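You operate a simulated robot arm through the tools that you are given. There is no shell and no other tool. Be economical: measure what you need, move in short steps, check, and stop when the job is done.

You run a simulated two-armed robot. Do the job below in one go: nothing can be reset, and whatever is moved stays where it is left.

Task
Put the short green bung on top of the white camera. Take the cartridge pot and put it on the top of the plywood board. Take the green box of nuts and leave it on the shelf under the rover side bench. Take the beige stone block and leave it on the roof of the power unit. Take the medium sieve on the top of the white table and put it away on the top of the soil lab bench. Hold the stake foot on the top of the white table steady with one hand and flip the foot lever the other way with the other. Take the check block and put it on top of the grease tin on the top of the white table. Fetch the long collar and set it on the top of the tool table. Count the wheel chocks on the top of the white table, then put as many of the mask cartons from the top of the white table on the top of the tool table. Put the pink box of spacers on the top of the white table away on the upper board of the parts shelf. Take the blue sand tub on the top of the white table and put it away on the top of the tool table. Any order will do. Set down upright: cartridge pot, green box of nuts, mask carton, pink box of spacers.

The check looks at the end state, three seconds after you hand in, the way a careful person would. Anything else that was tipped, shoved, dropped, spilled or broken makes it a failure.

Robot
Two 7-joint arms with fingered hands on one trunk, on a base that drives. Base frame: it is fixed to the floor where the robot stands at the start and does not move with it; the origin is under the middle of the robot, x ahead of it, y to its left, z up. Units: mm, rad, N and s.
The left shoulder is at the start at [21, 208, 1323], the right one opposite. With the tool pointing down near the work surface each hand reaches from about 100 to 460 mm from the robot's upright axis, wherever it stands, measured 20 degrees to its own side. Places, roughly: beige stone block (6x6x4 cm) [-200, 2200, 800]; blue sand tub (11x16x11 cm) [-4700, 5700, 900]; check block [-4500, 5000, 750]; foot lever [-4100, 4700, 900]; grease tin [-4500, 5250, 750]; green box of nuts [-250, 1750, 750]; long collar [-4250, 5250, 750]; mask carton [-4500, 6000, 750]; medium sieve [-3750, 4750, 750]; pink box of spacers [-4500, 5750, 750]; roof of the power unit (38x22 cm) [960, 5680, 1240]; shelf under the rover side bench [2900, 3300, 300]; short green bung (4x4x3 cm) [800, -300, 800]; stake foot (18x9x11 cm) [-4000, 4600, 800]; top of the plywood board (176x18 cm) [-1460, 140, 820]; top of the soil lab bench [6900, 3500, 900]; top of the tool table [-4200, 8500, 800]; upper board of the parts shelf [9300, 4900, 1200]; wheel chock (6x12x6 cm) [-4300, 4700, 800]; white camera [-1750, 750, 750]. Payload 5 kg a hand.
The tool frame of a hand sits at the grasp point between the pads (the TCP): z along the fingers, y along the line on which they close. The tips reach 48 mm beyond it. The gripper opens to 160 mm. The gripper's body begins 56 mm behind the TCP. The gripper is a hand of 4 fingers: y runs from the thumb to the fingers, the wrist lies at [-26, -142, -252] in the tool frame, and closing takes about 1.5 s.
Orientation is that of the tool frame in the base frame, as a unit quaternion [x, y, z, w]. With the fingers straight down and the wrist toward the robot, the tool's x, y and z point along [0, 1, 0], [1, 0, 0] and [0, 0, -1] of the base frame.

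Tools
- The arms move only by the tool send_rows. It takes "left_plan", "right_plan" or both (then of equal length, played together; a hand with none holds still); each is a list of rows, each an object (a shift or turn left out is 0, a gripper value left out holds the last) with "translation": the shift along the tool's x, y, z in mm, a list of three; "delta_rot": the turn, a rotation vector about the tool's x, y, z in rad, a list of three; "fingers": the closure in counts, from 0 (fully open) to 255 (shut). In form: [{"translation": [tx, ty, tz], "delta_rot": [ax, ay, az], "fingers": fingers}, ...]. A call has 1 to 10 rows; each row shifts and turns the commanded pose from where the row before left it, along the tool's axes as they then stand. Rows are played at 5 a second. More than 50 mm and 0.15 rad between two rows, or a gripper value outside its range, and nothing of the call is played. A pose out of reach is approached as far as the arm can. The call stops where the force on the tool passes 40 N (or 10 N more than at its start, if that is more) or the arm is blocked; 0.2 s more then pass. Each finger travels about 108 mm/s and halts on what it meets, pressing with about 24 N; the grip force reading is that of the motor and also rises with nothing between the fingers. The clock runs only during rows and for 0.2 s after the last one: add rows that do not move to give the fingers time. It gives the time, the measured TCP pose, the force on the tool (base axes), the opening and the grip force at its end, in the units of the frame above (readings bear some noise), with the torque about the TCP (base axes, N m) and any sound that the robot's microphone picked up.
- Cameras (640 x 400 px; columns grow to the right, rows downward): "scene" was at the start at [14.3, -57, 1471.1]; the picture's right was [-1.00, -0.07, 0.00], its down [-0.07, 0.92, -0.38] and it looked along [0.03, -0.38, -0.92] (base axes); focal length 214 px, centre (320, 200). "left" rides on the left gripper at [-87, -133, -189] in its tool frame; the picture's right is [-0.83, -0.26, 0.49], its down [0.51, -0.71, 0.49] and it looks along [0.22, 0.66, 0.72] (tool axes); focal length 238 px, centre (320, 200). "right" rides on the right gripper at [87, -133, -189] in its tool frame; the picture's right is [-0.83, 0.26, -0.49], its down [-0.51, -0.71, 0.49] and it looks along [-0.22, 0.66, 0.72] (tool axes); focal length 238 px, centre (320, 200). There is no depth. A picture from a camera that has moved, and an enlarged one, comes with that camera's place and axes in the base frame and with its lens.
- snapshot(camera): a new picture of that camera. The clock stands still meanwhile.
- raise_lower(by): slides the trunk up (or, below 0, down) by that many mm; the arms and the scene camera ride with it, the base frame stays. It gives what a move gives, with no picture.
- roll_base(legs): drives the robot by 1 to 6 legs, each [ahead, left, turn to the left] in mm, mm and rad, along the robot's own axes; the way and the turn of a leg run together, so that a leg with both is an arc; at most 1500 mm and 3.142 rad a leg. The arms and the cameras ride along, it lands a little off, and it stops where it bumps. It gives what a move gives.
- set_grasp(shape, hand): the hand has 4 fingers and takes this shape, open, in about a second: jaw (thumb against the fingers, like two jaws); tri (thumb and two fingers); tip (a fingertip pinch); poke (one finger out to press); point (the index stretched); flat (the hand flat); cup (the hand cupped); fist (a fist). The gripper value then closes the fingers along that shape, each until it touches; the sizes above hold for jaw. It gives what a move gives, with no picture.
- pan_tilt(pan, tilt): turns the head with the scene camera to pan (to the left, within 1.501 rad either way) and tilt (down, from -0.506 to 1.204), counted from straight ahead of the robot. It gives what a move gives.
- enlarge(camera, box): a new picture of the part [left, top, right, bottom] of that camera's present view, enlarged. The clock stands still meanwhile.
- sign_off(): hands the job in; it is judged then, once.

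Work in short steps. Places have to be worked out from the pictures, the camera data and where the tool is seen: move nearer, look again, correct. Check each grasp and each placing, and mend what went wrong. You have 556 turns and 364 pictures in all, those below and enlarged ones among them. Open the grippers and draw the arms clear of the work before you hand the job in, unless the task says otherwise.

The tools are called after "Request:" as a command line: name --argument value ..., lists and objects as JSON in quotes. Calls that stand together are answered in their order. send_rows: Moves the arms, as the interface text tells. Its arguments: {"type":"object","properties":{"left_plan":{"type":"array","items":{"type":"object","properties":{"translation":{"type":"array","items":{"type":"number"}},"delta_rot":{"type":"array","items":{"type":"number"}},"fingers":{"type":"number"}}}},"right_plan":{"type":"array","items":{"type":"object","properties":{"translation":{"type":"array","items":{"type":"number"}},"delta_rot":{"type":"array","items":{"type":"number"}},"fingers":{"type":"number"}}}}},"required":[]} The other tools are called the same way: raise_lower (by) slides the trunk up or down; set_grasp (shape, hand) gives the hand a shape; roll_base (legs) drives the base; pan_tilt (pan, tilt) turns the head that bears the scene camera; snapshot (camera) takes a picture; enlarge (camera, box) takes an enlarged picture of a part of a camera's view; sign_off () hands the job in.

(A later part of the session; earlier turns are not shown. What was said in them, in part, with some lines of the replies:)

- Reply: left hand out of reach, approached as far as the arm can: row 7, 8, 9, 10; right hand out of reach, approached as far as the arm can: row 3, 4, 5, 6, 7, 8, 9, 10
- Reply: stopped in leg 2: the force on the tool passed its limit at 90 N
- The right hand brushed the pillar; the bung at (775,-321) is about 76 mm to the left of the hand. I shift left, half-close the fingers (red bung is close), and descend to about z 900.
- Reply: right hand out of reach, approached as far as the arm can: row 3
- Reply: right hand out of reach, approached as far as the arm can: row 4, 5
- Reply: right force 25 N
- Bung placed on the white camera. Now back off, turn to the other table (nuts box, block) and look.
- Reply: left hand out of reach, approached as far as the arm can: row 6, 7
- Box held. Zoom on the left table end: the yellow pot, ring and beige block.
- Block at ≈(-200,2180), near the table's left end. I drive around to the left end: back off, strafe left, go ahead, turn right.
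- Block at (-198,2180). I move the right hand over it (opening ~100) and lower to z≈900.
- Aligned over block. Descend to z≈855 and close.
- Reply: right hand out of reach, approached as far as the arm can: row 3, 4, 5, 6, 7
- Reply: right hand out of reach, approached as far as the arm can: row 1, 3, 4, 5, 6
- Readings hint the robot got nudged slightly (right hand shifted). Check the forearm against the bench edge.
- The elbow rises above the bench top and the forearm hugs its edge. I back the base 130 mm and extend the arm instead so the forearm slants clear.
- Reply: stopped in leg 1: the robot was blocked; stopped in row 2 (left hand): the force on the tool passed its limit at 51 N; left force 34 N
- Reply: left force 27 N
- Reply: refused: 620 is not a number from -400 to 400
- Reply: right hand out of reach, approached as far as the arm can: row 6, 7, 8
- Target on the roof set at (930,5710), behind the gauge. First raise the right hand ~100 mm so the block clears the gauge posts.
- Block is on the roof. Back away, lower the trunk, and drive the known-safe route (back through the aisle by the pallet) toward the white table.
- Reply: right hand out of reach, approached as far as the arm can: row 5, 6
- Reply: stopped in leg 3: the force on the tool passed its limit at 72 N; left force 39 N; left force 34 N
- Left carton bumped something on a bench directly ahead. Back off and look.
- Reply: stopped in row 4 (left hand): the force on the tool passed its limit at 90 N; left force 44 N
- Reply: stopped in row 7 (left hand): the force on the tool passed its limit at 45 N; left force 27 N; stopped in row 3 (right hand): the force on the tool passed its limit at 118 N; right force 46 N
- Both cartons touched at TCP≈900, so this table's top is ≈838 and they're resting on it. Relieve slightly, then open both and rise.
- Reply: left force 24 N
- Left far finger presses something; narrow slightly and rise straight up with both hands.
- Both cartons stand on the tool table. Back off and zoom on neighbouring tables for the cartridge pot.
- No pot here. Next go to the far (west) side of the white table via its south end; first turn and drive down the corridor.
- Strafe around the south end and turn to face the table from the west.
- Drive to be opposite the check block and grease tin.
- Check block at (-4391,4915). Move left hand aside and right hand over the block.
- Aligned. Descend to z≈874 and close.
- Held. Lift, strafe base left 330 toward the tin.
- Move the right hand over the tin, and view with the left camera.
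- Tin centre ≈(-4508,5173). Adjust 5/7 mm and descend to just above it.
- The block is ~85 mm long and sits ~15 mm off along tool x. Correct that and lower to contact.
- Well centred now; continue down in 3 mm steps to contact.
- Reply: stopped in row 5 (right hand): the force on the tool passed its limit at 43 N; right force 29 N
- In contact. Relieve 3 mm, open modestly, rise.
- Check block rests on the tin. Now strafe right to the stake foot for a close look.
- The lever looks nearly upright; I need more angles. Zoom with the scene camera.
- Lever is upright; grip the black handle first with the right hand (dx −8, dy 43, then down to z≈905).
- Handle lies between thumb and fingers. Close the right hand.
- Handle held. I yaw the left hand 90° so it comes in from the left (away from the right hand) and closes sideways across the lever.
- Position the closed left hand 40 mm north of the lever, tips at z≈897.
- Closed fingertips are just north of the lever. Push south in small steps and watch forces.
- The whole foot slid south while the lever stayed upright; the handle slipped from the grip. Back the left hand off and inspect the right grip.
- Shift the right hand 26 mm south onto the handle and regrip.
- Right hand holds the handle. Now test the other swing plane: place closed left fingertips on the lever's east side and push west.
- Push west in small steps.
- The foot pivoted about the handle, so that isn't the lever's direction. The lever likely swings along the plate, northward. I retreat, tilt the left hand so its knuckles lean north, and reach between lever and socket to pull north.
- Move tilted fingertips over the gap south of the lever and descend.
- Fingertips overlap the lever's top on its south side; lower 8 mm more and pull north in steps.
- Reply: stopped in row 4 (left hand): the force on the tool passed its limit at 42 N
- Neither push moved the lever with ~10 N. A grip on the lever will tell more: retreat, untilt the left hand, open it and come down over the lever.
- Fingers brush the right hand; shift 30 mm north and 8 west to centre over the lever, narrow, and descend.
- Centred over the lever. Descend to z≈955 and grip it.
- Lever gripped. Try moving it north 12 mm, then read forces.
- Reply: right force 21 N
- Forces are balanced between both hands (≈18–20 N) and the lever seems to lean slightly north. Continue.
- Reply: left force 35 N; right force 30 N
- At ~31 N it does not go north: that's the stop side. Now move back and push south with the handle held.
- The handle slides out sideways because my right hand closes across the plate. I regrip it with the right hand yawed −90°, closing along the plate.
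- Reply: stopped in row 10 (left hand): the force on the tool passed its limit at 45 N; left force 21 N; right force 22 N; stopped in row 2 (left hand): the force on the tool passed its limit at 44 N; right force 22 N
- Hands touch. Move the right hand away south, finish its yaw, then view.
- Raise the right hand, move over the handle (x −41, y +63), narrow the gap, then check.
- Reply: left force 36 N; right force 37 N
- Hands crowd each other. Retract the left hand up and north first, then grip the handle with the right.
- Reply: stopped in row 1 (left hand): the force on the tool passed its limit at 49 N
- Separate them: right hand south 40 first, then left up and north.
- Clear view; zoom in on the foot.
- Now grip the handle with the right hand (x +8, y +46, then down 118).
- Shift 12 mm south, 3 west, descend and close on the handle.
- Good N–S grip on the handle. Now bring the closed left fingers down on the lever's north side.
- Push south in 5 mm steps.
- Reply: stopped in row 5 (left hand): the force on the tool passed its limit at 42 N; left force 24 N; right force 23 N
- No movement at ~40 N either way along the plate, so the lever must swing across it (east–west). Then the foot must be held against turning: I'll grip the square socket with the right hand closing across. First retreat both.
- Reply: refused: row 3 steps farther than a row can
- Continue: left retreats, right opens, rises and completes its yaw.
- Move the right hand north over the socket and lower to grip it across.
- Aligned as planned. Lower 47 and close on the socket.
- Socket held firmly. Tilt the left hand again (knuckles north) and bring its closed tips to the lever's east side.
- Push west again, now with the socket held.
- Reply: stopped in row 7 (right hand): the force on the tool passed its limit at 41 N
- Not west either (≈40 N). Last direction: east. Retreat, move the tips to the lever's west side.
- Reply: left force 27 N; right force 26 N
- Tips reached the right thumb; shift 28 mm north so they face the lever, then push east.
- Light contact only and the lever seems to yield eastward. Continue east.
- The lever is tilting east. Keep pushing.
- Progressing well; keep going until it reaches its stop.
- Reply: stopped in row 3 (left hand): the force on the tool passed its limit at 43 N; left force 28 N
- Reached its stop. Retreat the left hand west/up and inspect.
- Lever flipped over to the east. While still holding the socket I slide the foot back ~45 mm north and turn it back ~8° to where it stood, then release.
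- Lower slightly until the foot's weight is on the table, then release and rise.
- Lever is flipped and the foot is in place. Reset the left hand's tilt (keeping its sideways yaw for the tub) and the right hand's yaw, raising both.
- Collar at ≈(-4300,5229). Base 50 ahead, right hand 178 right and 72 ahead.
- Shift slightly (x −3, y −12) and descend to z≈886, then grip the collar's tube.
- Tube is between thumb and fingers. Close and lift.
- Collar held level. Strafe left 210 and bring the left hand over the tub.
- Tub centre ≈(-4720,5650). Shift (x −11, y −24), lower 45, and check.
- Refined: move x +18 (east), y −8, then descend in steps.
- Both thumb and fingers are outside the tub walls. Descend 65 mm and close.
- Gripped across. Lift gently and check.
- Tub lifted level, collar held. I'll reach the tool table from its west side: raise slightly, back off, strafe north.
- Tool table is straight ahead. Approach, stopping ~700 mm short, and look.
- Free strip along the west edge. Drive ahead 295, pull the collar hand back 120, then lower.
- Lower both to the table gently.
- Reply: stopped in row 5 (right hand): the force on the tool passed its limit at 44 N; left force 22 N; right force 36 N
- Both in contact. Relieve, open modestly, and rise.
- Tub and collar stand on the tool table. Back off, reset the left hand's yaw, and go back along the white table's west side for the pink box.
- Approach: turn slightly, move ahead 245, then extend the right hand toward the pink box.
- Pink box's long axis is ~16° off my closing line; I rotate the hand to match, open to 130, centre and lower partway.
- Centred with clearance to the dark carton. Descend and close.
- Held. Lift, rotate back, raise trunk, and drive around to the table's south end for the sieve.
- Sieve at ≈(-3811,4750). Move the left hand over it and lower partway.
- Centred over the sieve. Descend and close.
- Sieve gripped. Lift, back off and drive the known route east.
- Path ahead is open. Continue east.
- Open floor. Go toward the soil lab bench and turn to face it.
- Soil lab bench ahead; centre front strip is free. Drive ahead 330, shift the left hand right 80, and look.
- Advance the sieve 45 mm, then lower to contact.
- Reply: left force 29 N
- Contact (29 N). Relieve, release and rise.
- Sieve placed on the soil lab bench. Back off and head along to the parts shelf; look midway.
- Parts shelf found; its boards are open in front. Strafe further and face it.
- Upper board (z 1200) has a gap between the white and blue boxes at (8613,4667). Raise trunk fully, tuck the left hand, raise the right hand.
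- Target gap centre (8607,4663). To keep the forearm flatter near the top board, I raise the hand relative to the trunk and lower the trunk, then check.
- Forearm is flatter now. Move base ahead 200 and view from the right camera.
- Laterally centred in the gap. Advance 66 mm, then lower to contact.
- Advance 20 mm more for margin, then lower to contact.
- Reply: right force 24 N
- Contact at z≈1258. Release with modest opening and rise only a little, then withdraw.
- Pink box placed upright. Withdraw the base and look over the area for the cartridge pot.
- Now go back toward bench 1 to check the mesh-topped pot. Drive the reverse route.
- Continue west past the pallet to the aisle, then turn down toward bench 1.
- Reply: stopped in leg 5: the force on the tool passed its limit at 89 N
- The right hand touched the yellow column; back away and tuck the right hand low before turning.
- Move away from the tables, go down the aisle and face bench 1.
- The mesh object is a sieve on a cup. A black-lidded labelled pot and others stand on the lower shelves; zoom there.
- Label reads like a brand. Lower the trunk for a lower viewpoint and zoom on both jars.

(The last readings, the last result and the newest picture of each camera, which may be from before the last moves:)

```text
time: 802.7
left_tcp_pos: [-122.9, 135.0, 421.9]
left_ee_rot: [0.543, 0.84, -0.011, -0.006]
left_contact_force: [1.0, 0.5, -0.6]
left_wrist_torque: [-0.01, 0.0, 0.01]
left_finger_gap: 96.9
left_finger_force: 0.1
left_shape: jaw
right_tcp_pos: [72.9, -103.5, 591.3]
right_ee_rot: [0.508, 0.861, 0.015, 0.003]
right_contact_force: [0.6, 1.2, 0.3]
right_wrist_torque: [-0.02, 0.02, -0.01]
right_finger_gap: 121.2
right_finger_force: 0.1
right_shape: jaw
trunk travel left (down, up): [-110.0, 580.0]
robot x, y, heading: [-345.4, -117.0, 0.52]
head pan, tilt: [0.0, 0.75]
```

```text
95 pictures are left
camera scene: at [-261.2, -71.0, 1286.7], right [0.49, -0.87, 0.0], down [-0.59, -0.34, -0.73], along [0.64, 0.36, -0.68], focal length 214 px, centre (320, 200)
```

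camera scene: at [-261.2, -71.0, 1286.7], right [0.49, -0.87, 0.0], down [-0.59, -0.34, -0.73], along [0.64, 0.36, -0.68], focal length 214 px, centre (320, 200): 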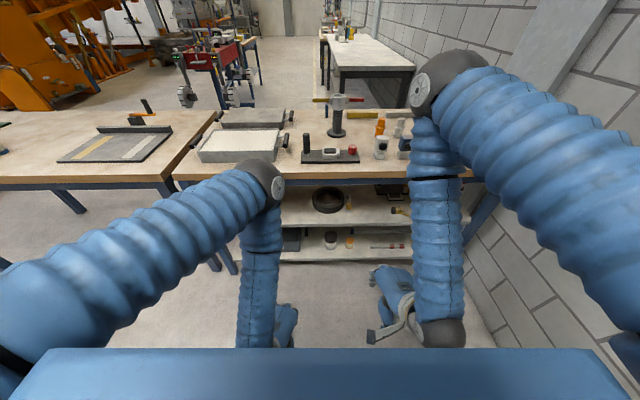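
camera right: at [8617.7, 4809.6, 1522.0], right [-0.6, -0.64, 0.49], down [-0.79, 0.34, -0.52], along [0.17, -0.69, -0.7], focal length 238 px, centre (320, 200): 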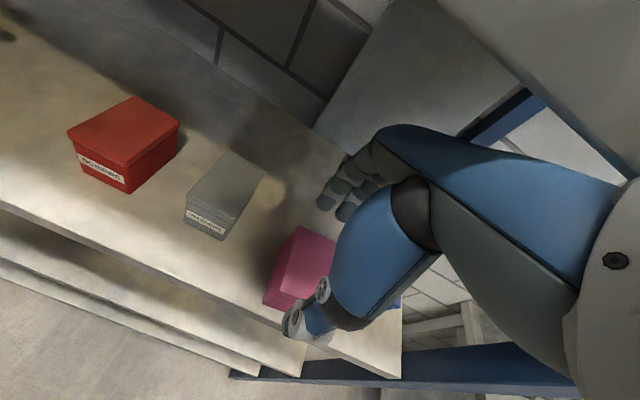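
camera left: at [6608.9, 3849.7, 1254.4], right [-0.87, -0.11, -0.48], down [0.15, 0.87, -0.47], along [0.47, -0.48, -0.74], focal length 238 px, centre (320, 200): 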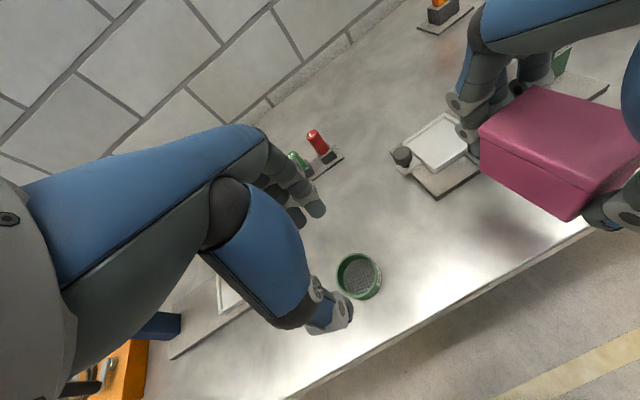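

Request:
enlarge --camera "scene" --box '[310, 218, 365, 258]'

Request:
enlarge --camera "scene" --box '[270, 175, 420, 265]'

```text
10.00 times, centred on (338, 238) of scene
camera zoom: at [-261.2, -71.0, 1286.7], right [0.49, -0.87, 0.0], down [-0.59, -0.34, -0.73], along [0.64, 0.36, -0.68], focal length 2145 px, centre (145, -180)
```

zoom: 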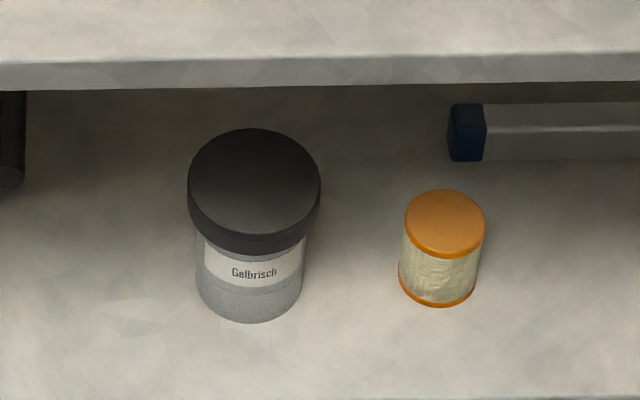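

```text
4.27 times, centred on (345, 220) of scene
camera zoom: at [-261.2, -71.0, 1286.7], right [0.49, -0.87, 0.0], down [-0.59, -0.34, -0.73], along [0.64, 0.36, -0.68], focal length 915 px, centre (213, 115)
```

zoom: 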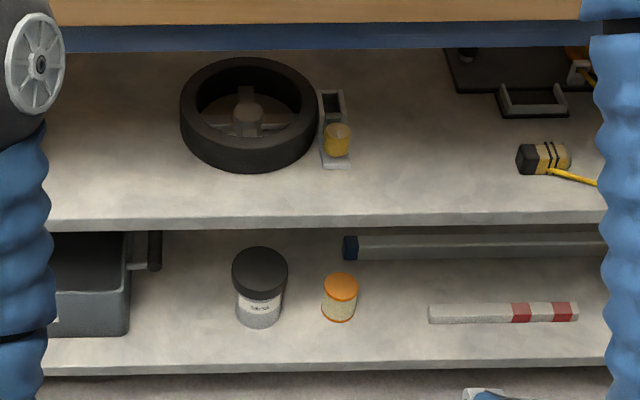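

Before choosing, check the desk and notice board on the other side: turn around and zoom.

Request:
raise_lower --by 350

Request:
roll_base --legs '[[0, 0, 3.1]]'

Request:
pan_tilt --pan 0.0 --tilt 0.25

Request:
snapshot --camera "scene"

```text
time: 806.1
left_tcp_pos: [-122.4, 135.6, 772.6]
left_ee_rot: [0.542, 0.84, -0.01, -0.006]
left_contact_force: [0.1, -0.7, -0.6]
left_wrist_torque: [-0.03, 0.03, 0.01]
left_finger_gap: 97.2
left_finger_force: 0.1
left_shape: jaw
right_tcp_pos: [74.1, -102.7, 941.1]
right_ee_rot: [0.508, 0.861, 0.014, 0.002]
right_contact_force: [-0.3, 0.0, -0.2]
right_wrist_torque: [0.02, 0.03, 0.04]
right_finger_gap: 121.0
right_finger_force: 0.0
right_shape: jaw
trunk travel left (down, up): [-460.0, 230.0]
robot x, y, heading: [-341.9, -117.6, 0.518]
head pan, tilt: [0.0, 0.75]
```

```text
time: 813.9
left_tcp_pos: [-559.9, -371.9, 773.0]
left_ee_rot: [0.841, -0.541, 0.006, -0.011]
left_contact_force: [-0.7, 0.6, 1.1]
left_wrist_torque: [-0.02, 0.01, 0.04]
left_finger_gap: 96.9
left_finger_force: 0.1
left_shape: jaw
right_tcp_pos: [-757.0, -134.3, 941.2]
right_ee_rot: [0.862, -0.506, -0.004, 0.014]
right_contact_force: [-0.1, -0.3, 0.4]
right_wrist_torque: [0.01, 0.01, 0.03]
right_finger_gap: 120.9
right_finger_force: 0.1
right_shape: jaw
trunk travel left (down, up): [-460.0, 230.0]
robot x, y, heading: [-341.3, -119.3, -2.621]
head pan, tilt: [0.0, 0.75]
```

```text
time: 814.8
left_tcp_pos: [-560.7, -371.5, 773.5]
left_ee_rot: [0.841, -0.541, 0.006, -0.01]
left_contact_force: [-0.3, -0.2, 0.0]
left_wrist_torque: [0.0, -0.03, 0.03]
left_finger_gap: 96.9
left_finger_force: 0.0
left_shape: jaw
right_tcp_pos: [-758.4, -134.0, 941.6]
right_ee_rot: [0.863, -0.506, -0.004, 0.014]
right_contact_force: [-0.8, 0.4, -0.1]
right_wrist_torque: [-0.03, 0.01, 0.02]
right_finger_gap: 120.6
right_finger_force: 0.0
right_shape: jaw
trunk travel left (down, up): [-460.0, 230.0]
robot x, y, heading: [-341.7, -118.6, -2.619]
head pan, tilt: [0.0, 0.25]
```

```text
92 pictures are left
camera scene: at [-432.6, -168.7, 1681.7], right [-0.5, 0.87, 0.0], down [0.22, 0.12, -0.97], along [-0.84, -0.48, -0.25], focal length 214 px, centre (320, 200)
```

scene: 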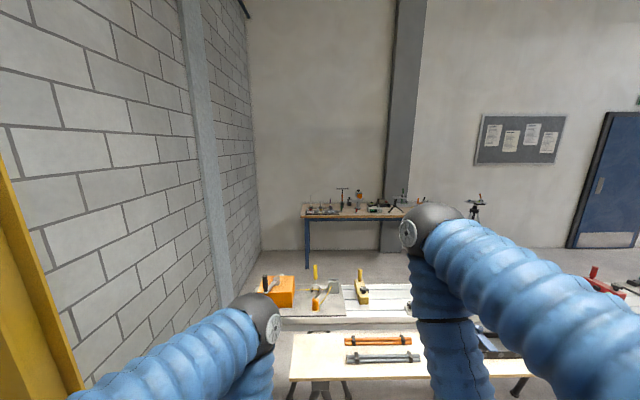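

Request:
enlarge --camera "scene" --box '[470, 110, 570, 170]'

Request:
enlarge --camera "scene" --box '[295, 180, 425, 225]'

```text
6.40 times, centred on (520, 140) of scene
camera zoom: at [-432.6, -168.7, 1681.7], right [-0.5, 0.87, 0.0], down [0.22, 0.12, -0.97], along [-0.84, -0.48, -0.25], focal length 1373 px, centre (-960, 584)
```

zoom: 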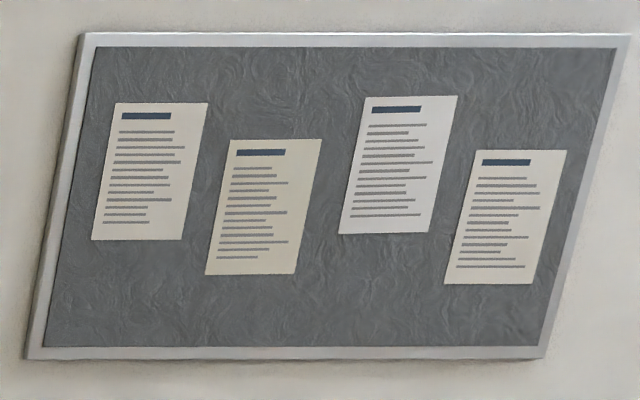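

```text
4.92 times, centred on (360, 202) of scene
camera zoom: at [-432.6, -168.7, 1681.7], right [-0.5, 0.87, 0.0], down [0.22, 0.12, -0.97], along [-0.84, -0.48, -0.25], focal length 1056 px, centre (123, 188)
```

zoom: 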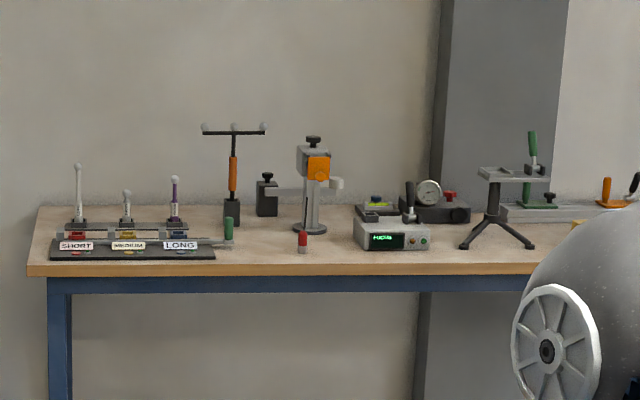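

Posters carry no text, so the labelled black-lidded "Gelbrisch" pot (≈(473,264), z 147–247 on the bottom shelf) is the only pot-like container; I take it as the cartridge pot. Turn back and orient the right hand: yaw −90°, then pitch forward.

Request:
roll_base --legs '[[0, 0, -3.1]]'

Request:
send_rows --right_plan '[{"delta_rot": [0, 0, -0.15]}, {"delta_rot": [0, 0, -0.15]}, {"delta_rot": [0, 0, -0.15]}, {"delta_rot": [0, 0, -0.15]}, {"delta_rot": [0, 0, -0.15]}, {"delta_rot": [0, 0, -0.15]}, {"delta_rot": [0, 0, -0.15]}, {"delta_rot": [0, 0, -0.15]}, {"delta_rot": [0, 0, -0.15]}, {"delta_rot": [0, 0, -0.15]}]'

Request:
send_rows --right_plan '[{"delta_rot": [0, 0, -0.06]}, {"delta_rot": [0, -0.145, 0]}, {"delta_rot": [0, -0.145, 0]}, {"delta_rot": [0, -0.145, 0]}, {"delta_rot": [0, -0.145, 0]}, {"delta_rot": [0, -0.145, 0]}, {"delta_rot": [0, -0.145, 0]}, {"delta_rot": [0, -0.145, 0]}, {}]'

Request:
raise_lower --by -400

Request:
snapshot --camera "right"

```text
time: 822.5
left_tcp_pos: [-132.8, 142.7, 772.9]
left_ee_rot: [0.526, 0.85, -0.011, -0.007]
left_contact_force: [0.4, 0.1, 0.5]
left_wrist_torque: [-0.04, 0.01, -0.01]
left_finger_gap: 97.0
left_finger_force: 0.0
left_shape: jaw
right_tcp_pos: [74.1, -87.6, 941.2]
right_ee_rot: [0.492, 0.871, 0.015, 0.002]
right_contact_force: [0.2, 0.3, -0.4]
right_wrist_torque: [0.04, -0.04, 0.0]
right_finger_gap: 120.8
right_finger_force: 0.2
right_shape: jaw
trunk travel left (down, up): [-460.0, 230.0]
robot x, y, heading: [-345.9, -120.0, 0.555]
head pan, tilt: [0.0, 0.25]
```

```text
time: 824.7
left_tcp_pos: [-131.9, 143.9, 772.5]
left_ee_rot: [0.527, 0.85, -0.011, -0.006]
left_contact_force: [0.3, 0.4, -1.3]
left_wrist_torque: [-0.02, 0.0, 0.0]
left_finger_gap: 97.3
left_finger_force: 0.0
left_shape: jaw
right_tcp_pos: [73.0, -88.1, 942.4]
right_ee_rot: [-0.235, 0.972, 0.008, 0.011]
right_contact_force: [-0.7, 0.0, 0.3]
right_wrist_torque: [-0.01, -0.04, 0.0]
right_finger_gap: 121.0
right_finger_force: 0.1
right_shape: jaw
trunk travel left (down, up): [-460.0, 230.0]
robot x, y, heading: [-343.5, -117.5, 0.555]
head pan, tilt: [0.0, 0.25]
```

```text
time: 826.7
left_tcp_pos: [-132.8, 141.9, 773.3]
left_ee_rot: [0.528, 0.849, -0.011, -0.005]
left_contact_force: [-0.5, 0.1, 0.4]
left_wrist_torque: [0.0, -0.01, 0.0]
left_finger_gap: 97.1
left_finger_force: 0.1
left_shape: jaw
right_tcp_pos: [72.7, -87.2, 940.7]
right_ee_rot: [-0.226, 0.837, 0.135, 0.48]
right_contact_force: [-0.9, 0.0, 0.2]
right_wrist_torque: [0.0, 0.0, -0.04]
right_finger_gap: 121.0
right_finger_force: 0.1
right_shape: jaw
trunk travel left (down, up): [-460.0, 230.0]
robot x, y, heading: [-342.3, -121.9, 0.555]
head pan, tilt: [0.0, 0.25]
```

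```text
time: 830.5
left_tcp_pos: [-134.0, 143.6, 372.2]
left_ee_rot: [0.527, 0.85, -0.011, -0.006]
left_contact_force: [-0.1, 0.3, 0.5]
left_wrist_torque: [-0.04, -0.02, 0.0]
left_finger_gap: 97.2
left_finger_force: 0.0
left_shape: jaw
right_tcp_pos: [72.2, -87.4, 542.1]
right_ee_rot: [-0.226, 0.837, 0.136, 0.479]
right_contact_force: [-0.5, 0.4, 0.1]
right_wrist_torque: [-0.01, -0.01, 0.02]
right_finger_gap: 120.9
right_finger_force: 0.1
right_shape: jaw
trunk travel left (down, up): [-60.0, 630.0]
robot x, y, heading: [-343.7, -121.3, 0.549]
head pan, tilt: [0.0, 0.25]
```

```text
89 pictures are left
camera right: at [-38.0, -306.1, 559.8], right [-0.13, 0.21, 0.97], down [0.95, -0.27, 0.18], along [0.3, 0.94, -0.17], focal length 238 px, centre (320, 200)
```

right: 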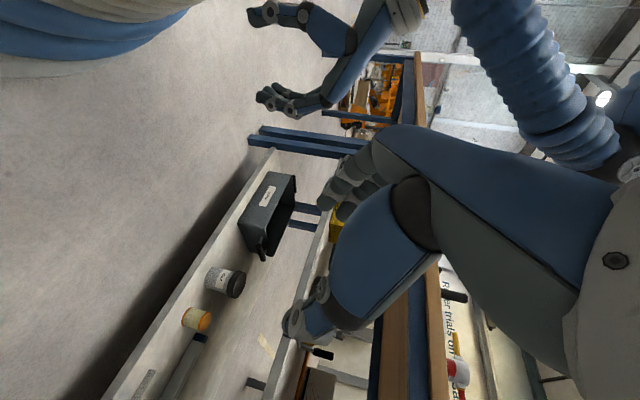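

Pot ≈(470,264). Lower trunk fully, drive ahead 250, and bring the right hand to a pre-grasp 130 mm short.

Request:
raise_lower --by -60

Request:
roll_base --legs '[[250, 0, 0]]'

Request:
send_rows --right_plan '[{"translation": [17.7, 15.3, 39.2]}, {"translation": [17.7, 15.3, 39.2]}, {"translation": [17.7, 15.3, 39.2]}, {"translation": [17.7, 15.3, 39.2]}, {"translation": [17.7, 15.3, 39.2]}, {"translation": [17.7, 15.3, 39.2]}, {}]'

Request:
snapshot --camera "right"

```text
time: 830.9
left_tcp_pos: [-132.8, 141.5, 365.9]
left_ee_rot: [0.525, 0.851, -0.015, -0.004]
left_contact_force: [-0.9, 4.9, 10.6]
left_wrist_torque: [-2.19, 0.78, -0.4]
left_finger_gap: 96.9
left_finger_force: 0.0
left_shape: jaw
right_tcp_pos: [73.5, -86.7, 533.1]
right_ee_rot: [-0.226, 0.837, 0.135, 0.48]
right_contact_force: [-0.3, 0.3, 0.7]
right_wrist_torque: [-0.02, 0.02, -0.02]
right_finger_gap: 120.7
right_finger_force: 0.1
right_shape: jaw
trunk travel left (down, up): [-51.0, 639.0]
robot x, y, heading: [-343.2, -113.4, 0.555]
head pan, tilt: [0.0, 0.25]
stopped: the force on the tool passed its limit at 83 N (the readings are from after the stop); the commanded pose is now the measured one
```

```text
time: 832.8
left_tcp_pos: [84.4, 273.1, 364.8]
left_ee_rot: [0.528, 0.849, -0.014, -0.003]
left_contact_force: [4.4, 5.7, 24.1]
left_wrist_torque: [-4.49, 2.79, 0.05]
left_finger_gap: 97.1
left_finger_force: 0.1
left_shape: jaw
right_tcp_pos: [287.9, 42.5, 533.7]
right_ee_rot: [-0.223, 0.838, 0.134, 0.48]
right_contact_force: [-0.7, -0.3, 0.3]
right_wrist_torque: [0.01, -0.03, 0.02]
right_finger_gap: 120.7
right_finger_force: 0.1
right_shape: jaw
trunk travel left (down, up): [-51.0, 639.0]
robot x, y, heading: [-126.2, 16.1, 0.546]
head pan, tilt: [0.0, 0.25]
```

```text
time: 834.4
left_tcp_pos: [82.6, 273.7, 364.3]
left_ee_rot: [0.527, 0.849, -0.014, -0.003]
left_contact_force: [1.6, -1.7, 9.0]
left_wrist_torque: [-1.12, 1.16, 0.36]
left_finger_gap: 97.1
left_finger_force: 0.1
left_shape: jaw
right_tcp_pos: [369.5, 197.2, 323.8]
right_ee_rot: [-0.224, 0.838, 0.134, 0.48]
right_contact_force: [0.6, 0.2, 0.8]
right_wrist_torque: [0.05, 0.03, -0.01]
right_finger_gap: 120.9
right_finger_force: 0.1
right_shape: jaw
trunk travel left (down, up): [-51.0, 639.0]
robot x, y, heading: [-125.9, 15.1, 0.549]
head pan, tilt: [0.0, 0.25]
```

```text
88 pictures are left
camera right: at [257.6, -21.2, 341.1], right [-0.12, 0.22, 0.97], down [0.94, -0.27, 0.18], along [0.3, 0.94, -0.17], focal length 238 px, centre (320, 200)
```

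right: 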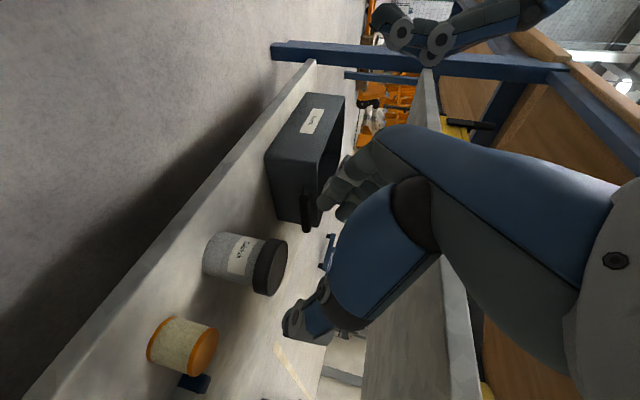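

Left hand rests on my own base; lift it a bit. Align the right hand with the pot and advance 90 mm.

Request:
send_rows --left_plan '[{"translation": [0, 10, -30]}, {"translation": [0, 10, -30]}, {"translation": [0, 0, -20]}, {}, {}, {}]' --right_plan '[{"translation": [23, 3, 0], "fingers": 88}, {"translation": [22.6, 3, 0]}, {"translation": [0, 0, 30]}, {"translation": [0, 0, 30]}, {"translation": [0, 0, 25]}, {}]'

Request:
snapshot --camera "right"

```text
time: 835.8
left_tcp_pos: [103.9, 285.1, 446.0]
left_ee_rot: [0.527, 0.85, -0.013, -0.003]
left_contact_force: [0.5, -0.1, -0.5]
left_wrist_torque: [0.0, 0.04, 0.02]
left_finger_gap: 97.0
left_finger_force: 0.0
left_shape: jaw
right_tcp_pos: [410.2, 228.3, 240.0]
right_ee_rot: [-0.224, 0.838, 0.134, 0.479]
right_contact_force: [-0.4, -0.1, -0.3]
right_wrist_torque: [0.01, 0.01, -0.01]
right_finger_gap: 105.0
right_finger_force: 0.0
right_shape: jaw
trunk travel left (down, up): [-51.0, 639.0]
robot x, y, heading: [-128.5, 12.5, 0.551]
head pan, tilt: [0.0, 0.25]
```

```text
87 pictures are left
camera right: at [298.9, 10.1, 259.6], right [-0.12, 0.22, 0.97], down [0.94, -0.27, 0.18], along [0.3, 0.94, -0.17], focal length 238 px, centre (320, 200)
```

right: 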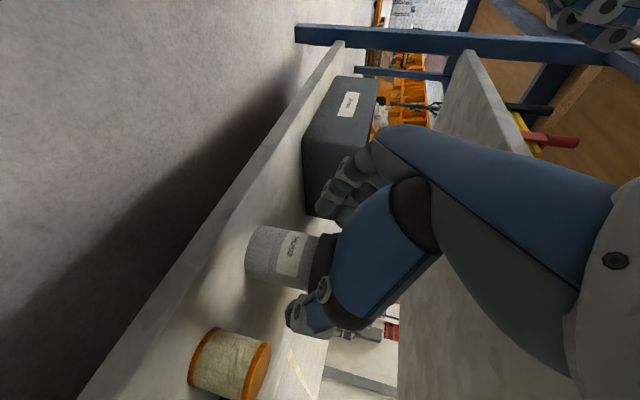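

Pot lies between thumb and fingers. Advance the last ~62 mm.

Request:
send_rows --right_plan '[{"translation": [0, 0, 20]}, {"translation": [0, 0, 20]}, {"translation": [0, 0, 18]}, {}]'

Request:
snapshot --camera "right"

```text
time: 836.8
left_tcp_pos: [102.9, 283.8, 445.4]
left_ee_rot: [0.528, 0.849, -0.014, -0.003]
left_contact_force: [0.4, -0.1, 0.0]
left_wrist_torque: [0.01, 0.01, -0.01]
left_finger_gap: 97.3
left_finger_force: 0.0
left_shape: jaw
right_tcp_pos: [453.9, 254.6, 212.5]
right_ee_rot: [-0.223, 0.838, 0.134, 0.48]
right_contact_force: [0.4, 0.5, 0.0]
right_wrist_torque: [0.02, 0.0, -0.01]
right_finger_gap: 105.1
right_finger_force: 0.1
right_shape: jaw
trunk travel left (down, up): [-51.0, 639.0]
robot x, y, heading: [-127.6, 14.7, 0.548]
head pan, tilt: [0.0, 0.25]
```

```text
86 pictures are left
camera right: at [342.6, 36.9, 230.4], right [-0.12, 0.22, 0.97], down [0.94, -0.27, 0.18], along [0.3, 0.94, -0.17], focal length 238 px, centre (320, 200)
```

right: 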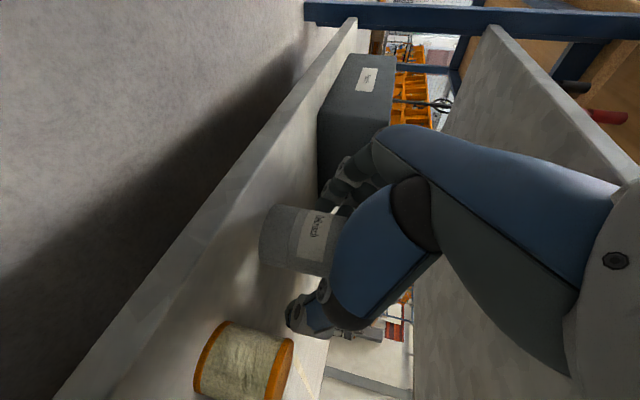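

Advance 10 mm more and close.

Request:
send_rows --right_plan '[{"translation": [-5, 0, 8.6]}, {}, {"fingers": 255}, {}, {}, {}, {}, {}]'

Request:
snapshot --camera "right"

```text
time: 838.6
left_tcp_pos: [103.1, 284.9, 445.1]
left_ee_rot: [0.528, 0.849, -0.013, -0.003]
left_contact_force: [0.8, -0.6, -0.2]
left_wrist_torque: [-0.01, -0.01, -0.02]
left_finger_gap: 97.0
left_finger_force: 0.0
left_shape: jaw
right_tcp_pos: [462.2, 259.6, 212.3]
right_ee_rot: [-0.223, 0.838, 0.134, 0.479]
right_contact_force: [-0.3, -0.1, -0.4]
right_wrist_torque: [0.01, 0.03, 0.02]
right_finger_gap: 45.9
right_finger_force: 24.4
right_shape: jaw
trunk travel left (down, up): [-51.0, 639.0]
robot x, y, heading: [-129.5, 13.1, 0.551]
head pan, tilt: [0.0, 0.25]
```

```text
85 pictures are left
camera right: at [351.3, 41.8, 230.3], right [-0.12, 0.22, 0.97], down [0.94, -0.27, 0.18], along [0.3, 0.94, -0.17], focal length 238 px, centre (320, 200)
```

right: 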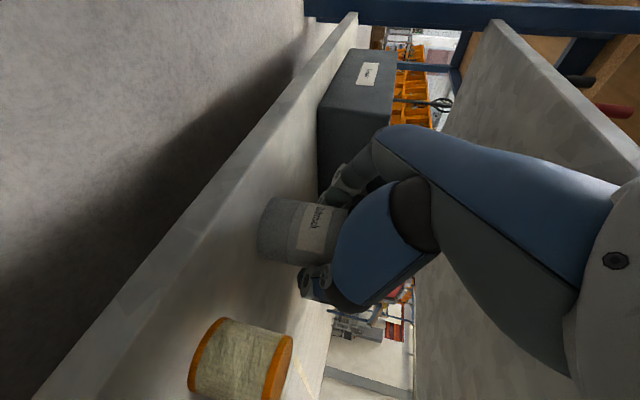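

Gripped. Zoom to read the label fully before lifting.

Request:
enlarge --camera "right" --box '[240, 180, 360, 280]'

```text
4.00 times, centred on (300, 230) of right
camera zoom: at [351.3, 41.8, 230.3], right [-0.12, 0.22, 0.97], down [0.94, -0.27, 0.18], along [0.3, 0.94, -0.17], focal length 953 px, centre (400, 80)
```

zoom: 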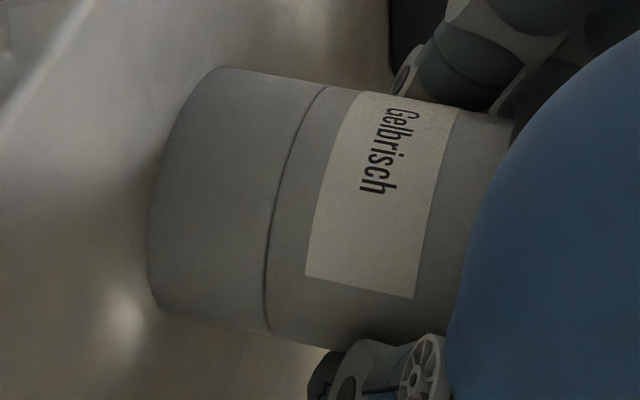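

Lift ~25 mm and withdraw by backing the base.

Request:
send_rows --right_plan '[{"translation": [-10.8, 0, -6.3]}, {"translation": [-10.8, 0, -6.3]}, {}]'

Request:
roll_base --legs '[[-380, 0, 0]]'

Request:
snapshot --camera "right"

```text
time: 839.4
left_tcp_pos: [102.7, 284.3, 445.8]
left_ee_rot: [0.527, 0.849, -0.013, -0.003]
left_contact_force: [0.4, 0.4, -0.9]
left_wrist_torque: [0.02, 0.0, 0.03]
left_finger_gap: 97.1
left_finger_force: 0.1
left_shape: jaw
right_tcp_pos: [462.2, 258.8, 236.1]
right_ee_rot: [-0.224, 0.838, 0.134, 0.479]
right_contact_force: [-0.8, 0.4, -2.1]
right_wrist_torque: [-0.03, 0.0, -0.01]
right_finger_gap: 45.7
right_finger_force: 23.5
right_shape: jaw
trunk travel left (down, up): [-51.0, 639.0]
robot x, y, heading: [-129.4, 14.3, 0.547]
head pan, tilt: [0.0, 0.25]
```

```text
time: 841.8
left_tcp_pos: [-225.0, 85.0, 445.2]
left_ee_rot: [0.527, 0.85, -0.013, -0.003]
left_contact_force: [0.3, 1.6, -0.3]
left_wrist_torque: [0.02, -0.01, -0.03]
left_finger_gap: 97.2
left_finger_force: 0.1
left_shape: jaw
right_tcp_pos: [133.8, 60.1, 237.0]
right_ee_rot: [-0.225, 0.838, 0.135, 0.479]
right_contact_force: [-0.3, 0.0, -2.4]
right_wrist_torque: [0.0, -0.03, 0.01]
right_finger_gap: 46.0
right_finger_force: 23.9
right_shape: jaw
trunk travel left (down, up): [-51.0, 639.0]
robot x, y, heading: [-456.3, -186.1, 0.549]
head pan, tilt: [0.0, 0.25]
```

```text
83 pictures are left
camera right: at [23.0, -158.8, 255.1], right [-0.13, 0.22, 0.97], down [0.94, -0.27, 0.18], along [0.3, 0.94, -0.17], focal length 238 px, centre (320, 200)
```

right: 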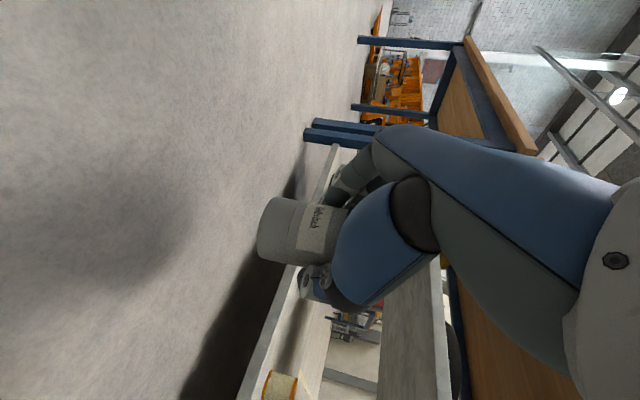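

Pot held upright. Raise the trunk and hand, then turn to face the plywood board.

Request:
raise_lower --by 400

Request:
raise_lower --by 200

Request:
send_rows --right_plan '[{"translation": [-34.5, 0, -20]}, {"translation": [-34.5, 0, -20]}, {"translation": [-34.5, 0, -20]}, {"translation": [-34.5, 0, -20]}, {}]'

Request:
roll_base --legs '[[170, 0, 0], [0, 0, 3.1]]'

Request:
pan_tilt --pan 0.1 --tilt 0.55

Request:
snapshot --camera "scene"

```text
time: 845.6
left_tcp_pos: [-225.2, 84.4, 845.0]
left_ee_rot: [0.527, 0.85, -0.013, -0.004]
left_contact_force: [-0.4, -0.9, 0.7]
left_wrist_torque: [0.01, -0.01, -0.03]
left_finger_gap: 97.1
left_finger_force: 0.1
left_shape: jaw
right_tcp_pos: [133.5, 58.9, 636.9]
right_ee_rot: [-0.224, 0.838, 0.135, 0.479]
right_contact_force: [-0.6, 0.3, -2.1]
right_wrist_torque: [0.0, 0.01, 0.01]
right_finger_gap: 45.7
right_finger_force: 23.6
right_shape: jaw
trunk travel left (down, up): [-451.0, 239.0]
robot x, y, heading: [-454.9, -189.2, 0.548]
head pan, tilt: [0.0, 0.25]
```

```text
time: 847.8
left_tcp_pos: [-224.4, 84.8, 1044.3]
left_ee_rot: [0.527, 0.85, -0.014, -0.004]
left_contact_force: [0.2, 0.6, -1.1]
left_wrist_torque: [-0.02, 0.01, 0.0]
left_finger_gap: 96.7
left_finger_force: 0.1
left_shape: jaw
right_tcp_pos: [133.8, 59.1, 836.5]
right_ee_rot: [-0.224, 0.838, 0.135, 0.48]
right_contact_force: [0.1, -0.8, -2.8]
right_wrist_torque: [0.0, 0.0, 0.01]
right_finger_gap: 45.8
right_finger_force: 24.2
right_shape: jaw
trunk travel left (down, up): [-651.0, 39.0]
robot x, y, heading: [-456.3, -184.0, 0.552]
head pan, tilt: [0.0, 0.25]
```

```text
time: 849.0
left_tcp_pos: [-224.0, 84.6, 1045.3]
left_ee_rot: [0.526, 0.85, -0.014, -0.004]
left_contact_force: [-0.7, 0.5, -0.2]
left_wrist_torque: [0.01, 0.06, 0.0]
left_finger_gap: 97.1
left_finger_force: 0.0
left_shape: jaw
right_tcp_pos: [136.5, 57.3, 996.5]
right_ee_rot: [-0.225, 0.838, 0.134, 0.479]
right_contact_force: [0.3, -0.2, -2.1]
right_wrist_torque: [0.02, 0.07, 0.04]
right_finger_gap: 45.7
right_finger_force: 23.5
right_shape: jaw
trunk travel left (down, up): [-651.0, 39.0]
robot x, y, heading: [-452.6, -183.6, 0.55]
head pan, tilt: [0.0, 0.25]
```

```text
time: 857.6
left_tcp_pos: [-563.0, -353.7, 1044.5]
left_ee_rot: [0.83, -0.558, 0.003, -0.013]
left_contact_force: [-0.1, -0.6, -0.8]
left_wrist_torque: [0.02, -0.01, 0.04]
left_finger_gap: 97.1
left_finger_force: 0.0
left_shape: jaw
right_tcp_pos: [-921.1, -299.0, 997.7]
right_ee_rot: [0.846, 0.193, -0.483, 0.116]
right_contact_force: [0.0, 1.0, -2.8]
right_wrist_torque: [0.02, 0.0, 0.01]
right_finger_gap: 46.0
right_finger_force: 24.5
right_shape: jaw
trunk travel left (down, up): [-651.0, 39.0]
robot x, y, heading: [-314.6, -98.0, -2.665]
head pan, tilt: [0.0, 0.25]
```

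```text
time: 858.4
left_tcp_pos: [-562.5, -352.5, 1045.7]
left_ee_rot: [0.83, -0.558, 0.003, -0.014]
left_contact_force: [-0.5, -0.1, 0.3]
left_wrist_torque: [0.01, 0.0, 0.02]
left_finger_gap: 97.4
left_finger_force: 0.1
left_shape: jaw
right_tcp_pos: [-920.7, -299.3, 997.7]
right_ee_rot: [0.845, 0.194, -0.484, 0.118]
right_contact_force: [-0.2, 0.3, -2.8]
right_wrist_torque: [0.02, -0.01, 0.0]
right_finger_gap: 45.6
right_finger_force: 24.2
right_shape: jaw
trunk travel left (down, up): [-651.0, 39.0]
robot x, y, heading: [-312.1, -97.1, -2.664]
head pan, tilt: [0.099, 0.55]
```

```text
82 pictures are left
camera scene: at [-398.6, -152.2, 1845.2], right [-0.54, 0.84, 0.0], down [0.44, 0.28, -0.85], along [-0.72, -0.46, -0.52], focal length 214 px, centre (320, 200)
```

scene: 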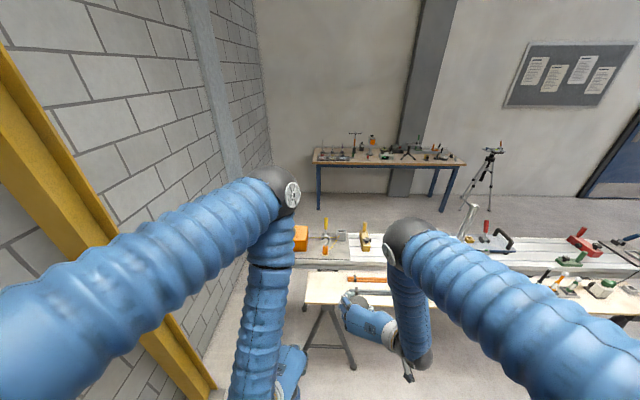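

Board's near-left end (L −29…150) is free. Shift the base left 150 and ahead 130, then check.

Request:
roll_base --legs '[[130, 150, 0.04]]'

Request:
snapshot --camera "scene"

Request:
snapshot --camera "right"

```text
time: 860.0
left_tcp_pos: [-599.3, -555.3, 1044.3]
left_ee_rot: [0.842, -0.54, 0.003, -0.013]
left_contact_force: [-0.4, -0.6, -0.3]
left_wrist_torque: [0.05, 0.03, -0.04]
left_finger_gap: 97.0
left_finger_force: 0.2
left_shape: jaw
right_tcp_pos: [-957.9, -517.0, 996.8]
right_ee_rot: [0.841, 0.211, -0.482, 0.125]
right_contact_force: [0.1, 0.6, -2.6]
right_wrist_torque: [0.02, 0.0, 0.0]
right_finger_gap: 45.7
right_finger_force: 24.5
right_shape: jaw
trunk travel left (down, up): [-651.0, 39.0]
robot x, y, heading: [-362.0, -290.8, -2.627]
head pan, tilt: [0.099, 0.55]
```

```text
81 pictures are left
camera scene: at [-443.1, -348.5, 1845.1], right [-0.58, 0.82, 0.0], down [0.43, 0.3, -0.85], along [-0.7, -0.49, -0.52], focal length 214 px, centre (320, 200)
```

scene: 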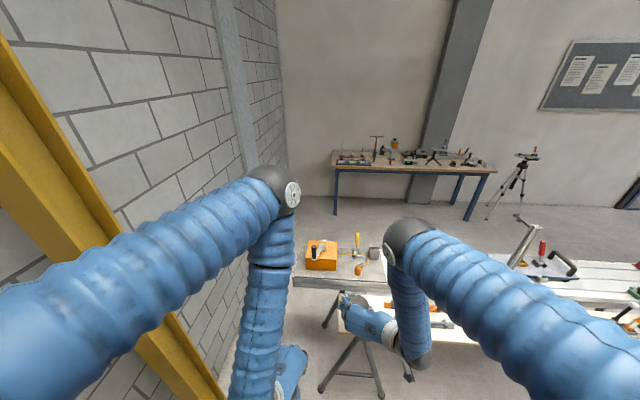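

```text
80 pictures are left
camera right: at [-839.5, -300.1, 1015.0], right [0.12, -0.22, 0.97], down [-0.94, 0.3, 0.18], along [-0.33, -0.93, -0.17], focal length 238 px, centre (320, 200)
```

right: 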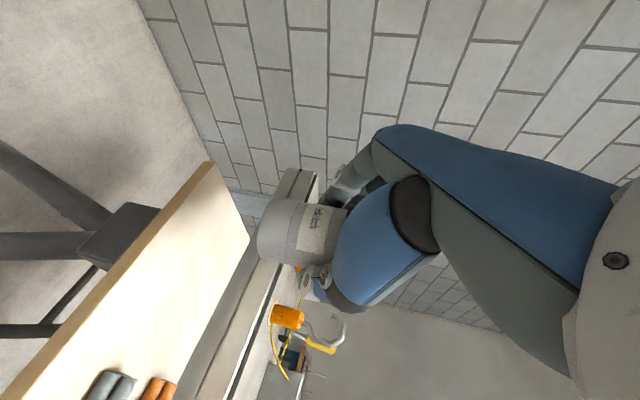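

Target on the board at L≈70: base ahead 88, right 39; then lower 95 mm.

Request:
roll_base --legs '[[88, -39, 0]]'

Request:
send_rows --right_plan '[{"translation": [25.9, 0, 15.1]}, {"translation": [25.9, 0, 15.1]}, {"translation": [25.9, 0, 15.1]}, {}]'

Request:
snapshot --camera "right"

```text
time: 861.1
left_tcp_pos: [-696.0, -563.0, 1045.5]
left_ee_rot: [0.841, -0.541, 0.004, -0.014]
left_contact_force: [-0.4, 0.3, -0.3]
left_wrist_torque: [-0.03, -0.05, 0.02]
left_finger_gap: 97.1
left_finger_force: 0.0
left_shape: jaw
right_tcp_pos: [-1056.6, -523.9, 996.4]
right_ee_rot: [0.842, 0.209, -0.481, 0.126]
right_contact_force: [-1.3, 0.2, -4.2]
right_wrist_torque: [-0.02, -0.04, 0.05]
right_finger_gap: 45.7
right_finger_force: 24.2
right_shape: jaw
trunk travel left (down, up): [-651.0, 39.0]
robot x, y, heading: [-455.8, -298.5, -2.628]
head pan, tilt: [0.099, 0.55]
```

```text
time: 862.1
left_tcp_pos: [-694.3, -562.6, 1044.6]
left_ee_rot: [0.841, -0.541, 0.003, -0.013]
left_contact_force: [0.6, 0.4, 0.6]
left_wrist_torque: [0.0, 0.02, -0.03]
left_finger_gap: 96.9
left_finger_force: 0.2
left_shape: jaw
right_tcp_pos: [-1052.3, -526.7, 907.8]
right_ee_rot: [0.841, 0.21, -0.482, 0.125]
right_contact_force: [0.0, 0.1, -2.3]
right_wrist_torque: [0.0, 0.02, -0.02]
right_finger_gap: 45.5
right_finger_force: 24.1
right_shape: jaw
trunk travel left (down, up): [-651.0, 39.0]
robot x, y, heading: [-456.1, -304.3, -2.627]
head pan, tilt: [0.099, 0.55]
```

```text
79 pictures are left
camera right: at [-933.4, -309.6, 925.9], right [0.12, -0.22, 0.97], down [-0.94, 0.3, 0.18], along [-0.33, -0.93, -0.17], focal length 238 px, centre (320, 200)
```

right: 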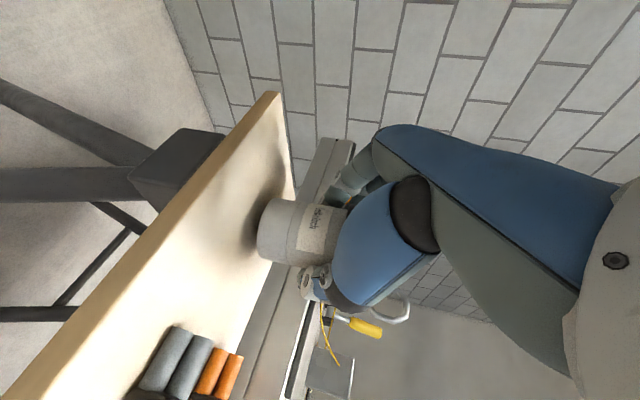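

Verify position over the board with the scene camera.

Request:
enlarge --camera "scene" --box '[300, 250, 460, 370]'

Request:
snapshot --camera "left"

```text
3.33 times, centred on (380, 310) of scene
camera zoom: at [-537.6, -357.2, 1845.3], right [-0.58, 0.82, 0.0], down [0.43, 0.3, -0.85], along [-0.7, -0.49, -0.52], focal length 715 px, centre (120, -167)
```

zoom: 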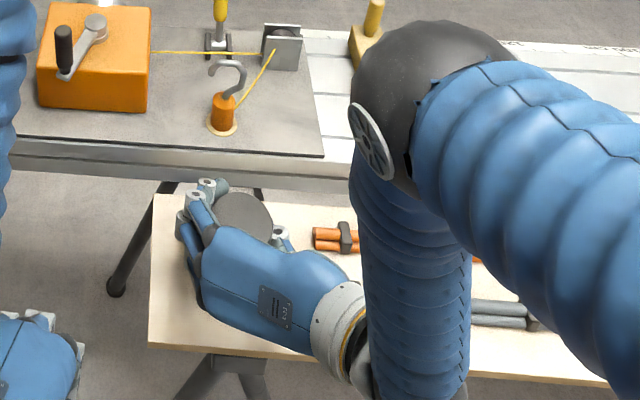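

```text
77 pictures are left
camera left: at [-613.5, -432.3, 1239.9], right [-0.1, 0.88, -0.47], down [0.86, -0.16, -0.48], along [-0.49, -0.46, -0.74], focal length 238 px, centre (320, 200)
```

left: 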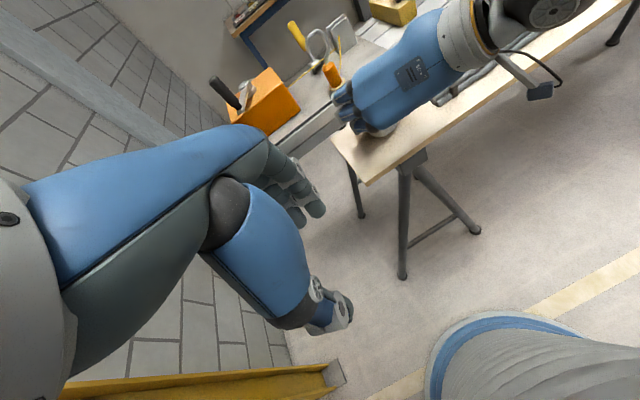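

Pot is well over the board. Lower to contact.

Request:
send_rows --right_plan '[{"translation": [9, 0, 5.2]}, {"translation": [5, 0, 3]}, {"translation": [3.5, 0, 2]}, {"translation": [2.6, 0, 1.5]}, {}]'

```text
time: 863.3
left_tcp_pos: [-693.4, -562.2, 1048.1]
left_ee_rot: [0.841, -0.541, 0.004, -0.013]
left_contact_force: [-0.9, -0.6, 0.1]
left_wrist_torque: [0.0, 0.01, -0.02]
left_finger_gap: 96.8
left_finger_force: 0.0
left_shape: jaw
right_tcp_pos: [-1054.0, -525.2, 885.8]
right_ee_rot: [0.84, 0.209, -0.483, 0.127]
right_contact_force: [-1.8, 1.1, 19.9]
right_wrist_torque: [-0.53, 0.19, -0.23]
right_finger_gap: 45.8
right_finger_force: 23.5
right_shape: jaw
trunk travel left (down, up): [-651.0, 39.0]
robot x, y, heading: [-453.8, -300.0, -2.623]
head pan, tilt: [0.099, 0.55]
```

Contact. Relieve slightly, open gently, then withdraw along the fingers.

Request:
send_rows --right_plan '[{"translation": [-1.2, 0, -0.7]}, {"fingers": 190}, {"fingers": 150}, {"fingers": 100}, {}, {"translation": [0, 0, -20]}, {"translation": [0, 0, -35]}, {"translation": [0, 0, -40]}, {"translation": [0, 0, -40]}, {}]'

Request:
snapshot --camera "right"

Request:
enlarge --camera "scene" --box '[300, 250, 460, 370]'

```text
time: 865.5
left_tcp_pos: [-695.3, -563.2, 1045.6]
left_ee_rot: [0.841, -0.541, 0.003, -0.013]
left_contact_force: [-0.5, 0.0, -0.9]
left_wrist_torque: [-0.01, -0.02, 0.05]
left_finger_gap: 97.1
left_finger_force: 0.0
left_shape: jaw
right_tcp_pos: [-954.1, -467.6, 953.5]
right_ee_rot: [0.842, 0.21, -0.481, 0.126]
right_contact_force: [-0.9, 0.1, -0.7]
right_wrist_torque: [0.02, -0.02, -0.01]
right_finger_gap: 96.9
right_finger_force: 0.1
right_shape: jaw
trunk travel left (down, up): [-651.0, 39.0]
robot x, y, heading: [-456.1, -298.7, -2.622]
head pan, tilt: [0.099, 0.55]
```

```text
76 pictures are left
camera right: at [-834.2, -252.9, 971.4], right [0.12, -0.22, 0.97], down [-0.94, 0.3, 0.18], along [-0.33, -0.93, -0.17], focal length 238 px, centre (320, 200)
```

right: 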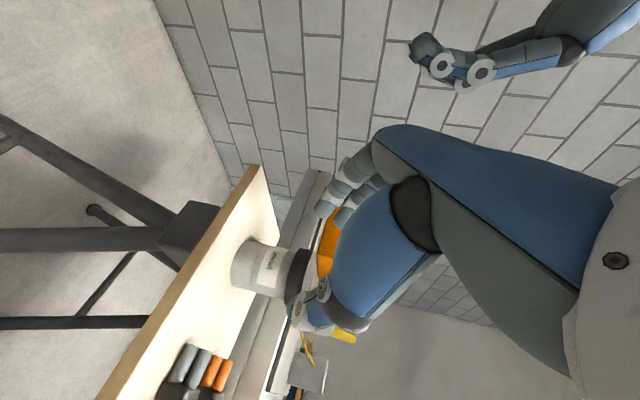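

```text
3.33 times, centred on (380, 310) of scene
camera zoom: at [-539.6, -357.3, 1845.1], right [-0.58, 0.82, 0.0], down [0.43, 0.3, -0.85], along [-0.7, -0.49, -0.52], focal length 715 px, centre (120, -167)
```

zoom: 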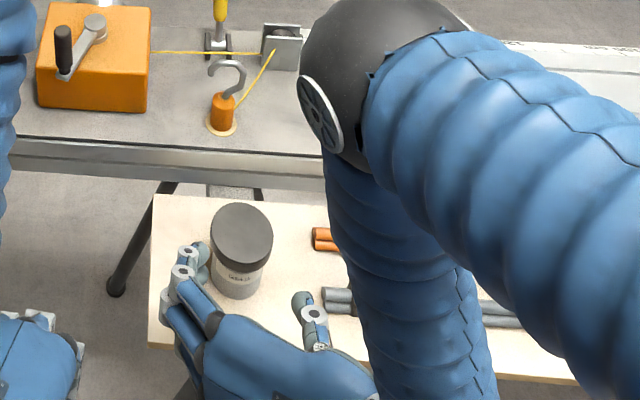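

Pot stands upright on the board. Draw the arms clear: back off and open the hands.

Request:
roll_base --legs '[[-250, 100, 0]]'

Request:
send_rows --right_plan '[{"fingers": 0}, {}, {}, {}]' --left_plan '[{"fingers": 30}, {}, {}, {}]'

Request:
enlarge --camera "scene" --box '[280, 220, 520, 370]'

```text
time: 867.4
left_tcp_pos: [-430.8, -525.9, 1045.3]
left_ee_rot: [0.84, -0.543, 0.004, -0.013]
left_contact_force: [0.8, 0.3, 0.8]
left_wrist_torque: [0.0, 0.02, 0.02]
left_finger_gap: 97.1
left_finger_force: 0.0
left_shape: jaw
right_tcp_pos: [-688.0, -429.1, 953.4]
right_ee_rot: [0.842, 0.209, -0.483, 0.124]
right_contact_force: [0.2, -0.5, -0.1]
right_wrist_torque: [0.03, -0.03, -0.03]
right_finger_gap: 97.0
right_finger_force: 0.1
right_shape: jaw
trunk travel left (down, up): [-651.0, 39.0]
robot x, y, heading: [-189.9, -263.2, -2.63]
head pan, tilt: [0.099, 0.55]
```

```text
time: 868.4
left_tcp_pos: [-431.8, -526.1, 1045.2]
left_ee_rot: [0.839, -0.543, 0.003, -0.014]
left_contact_force: [-0.5, -0.6, -0.1]
left_wrist_torque: [-0.07, 0.01, 0.02]
left_finger_gap: 140.9
left_finger_force: 0.1
left_shape: jaw
right_tcp_pos: [-689.2, -430.9, 953.3]
right_ee_rot: [0.842, 0.207, -0.482, 0.124]
right_contact_force: [0.1, 0.4, -0.4]
right_wrist_torque: [-0.04, -0.03, 0.03]
right_finger_gap: 159.2
right_finger_force: 0.0
right_shape: jaw
trunk travel left (down, up): [-651.0, 39.0]
robot x, y, heading: [-193.3, -264.9, -2.636]
head pan, tilt: [0.099, 0.55]
```

```text
2.67 times, centred on (400, 295) of scene
camera zoom: at [-273.8, -320.9, 1845.1], right [-0.57, 0.82, 0.0], down [0.43, 0.3, -0.85], along [-0.7, -0.49, -0.52], focal length 572 px, centre (107, -53)
```

zoom: 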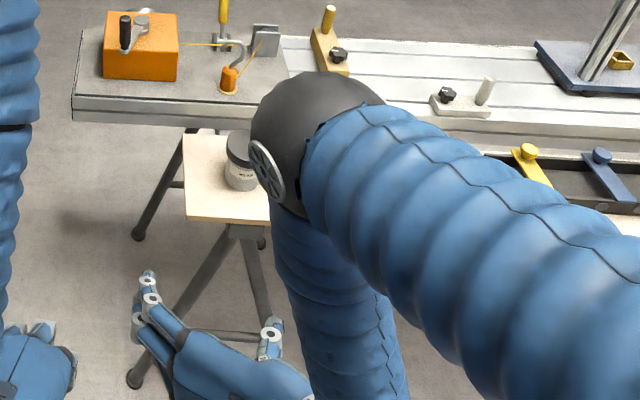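

All tasks are done as far as I can see; the pot stands on the board, and the arms are clear. I hand in.

Request:
sign_off

```text
The job is handed in.
```

The job is handed in: every item was moved to its stated place and the foot lever was flipped. I am not certain I took the right pot.

- **Cartridge pot:** no location was given. I used the only labelled, lidded pot I found, marked "Gelbrisch", from the bottom shelf of the first bench. It stands upright on the plywood board, but nothing on it says "cartridge".
- **Wheel chocks:** I counted two, so two mask cartons went to the tool table.
- **Stake foot:** the lever stood roughly upright and now leans east. The foot slid and turned while I searched for the direction, and I moved it back to about where it stood.
- **Contacts on the way:** I bumped the pillar beside the first bench, a bench panel by the tool table, a small device on that table and the yellow column. None looked disturbed. I did not look again at the wooden peg near the long collar on the tool table after setting the collar down.
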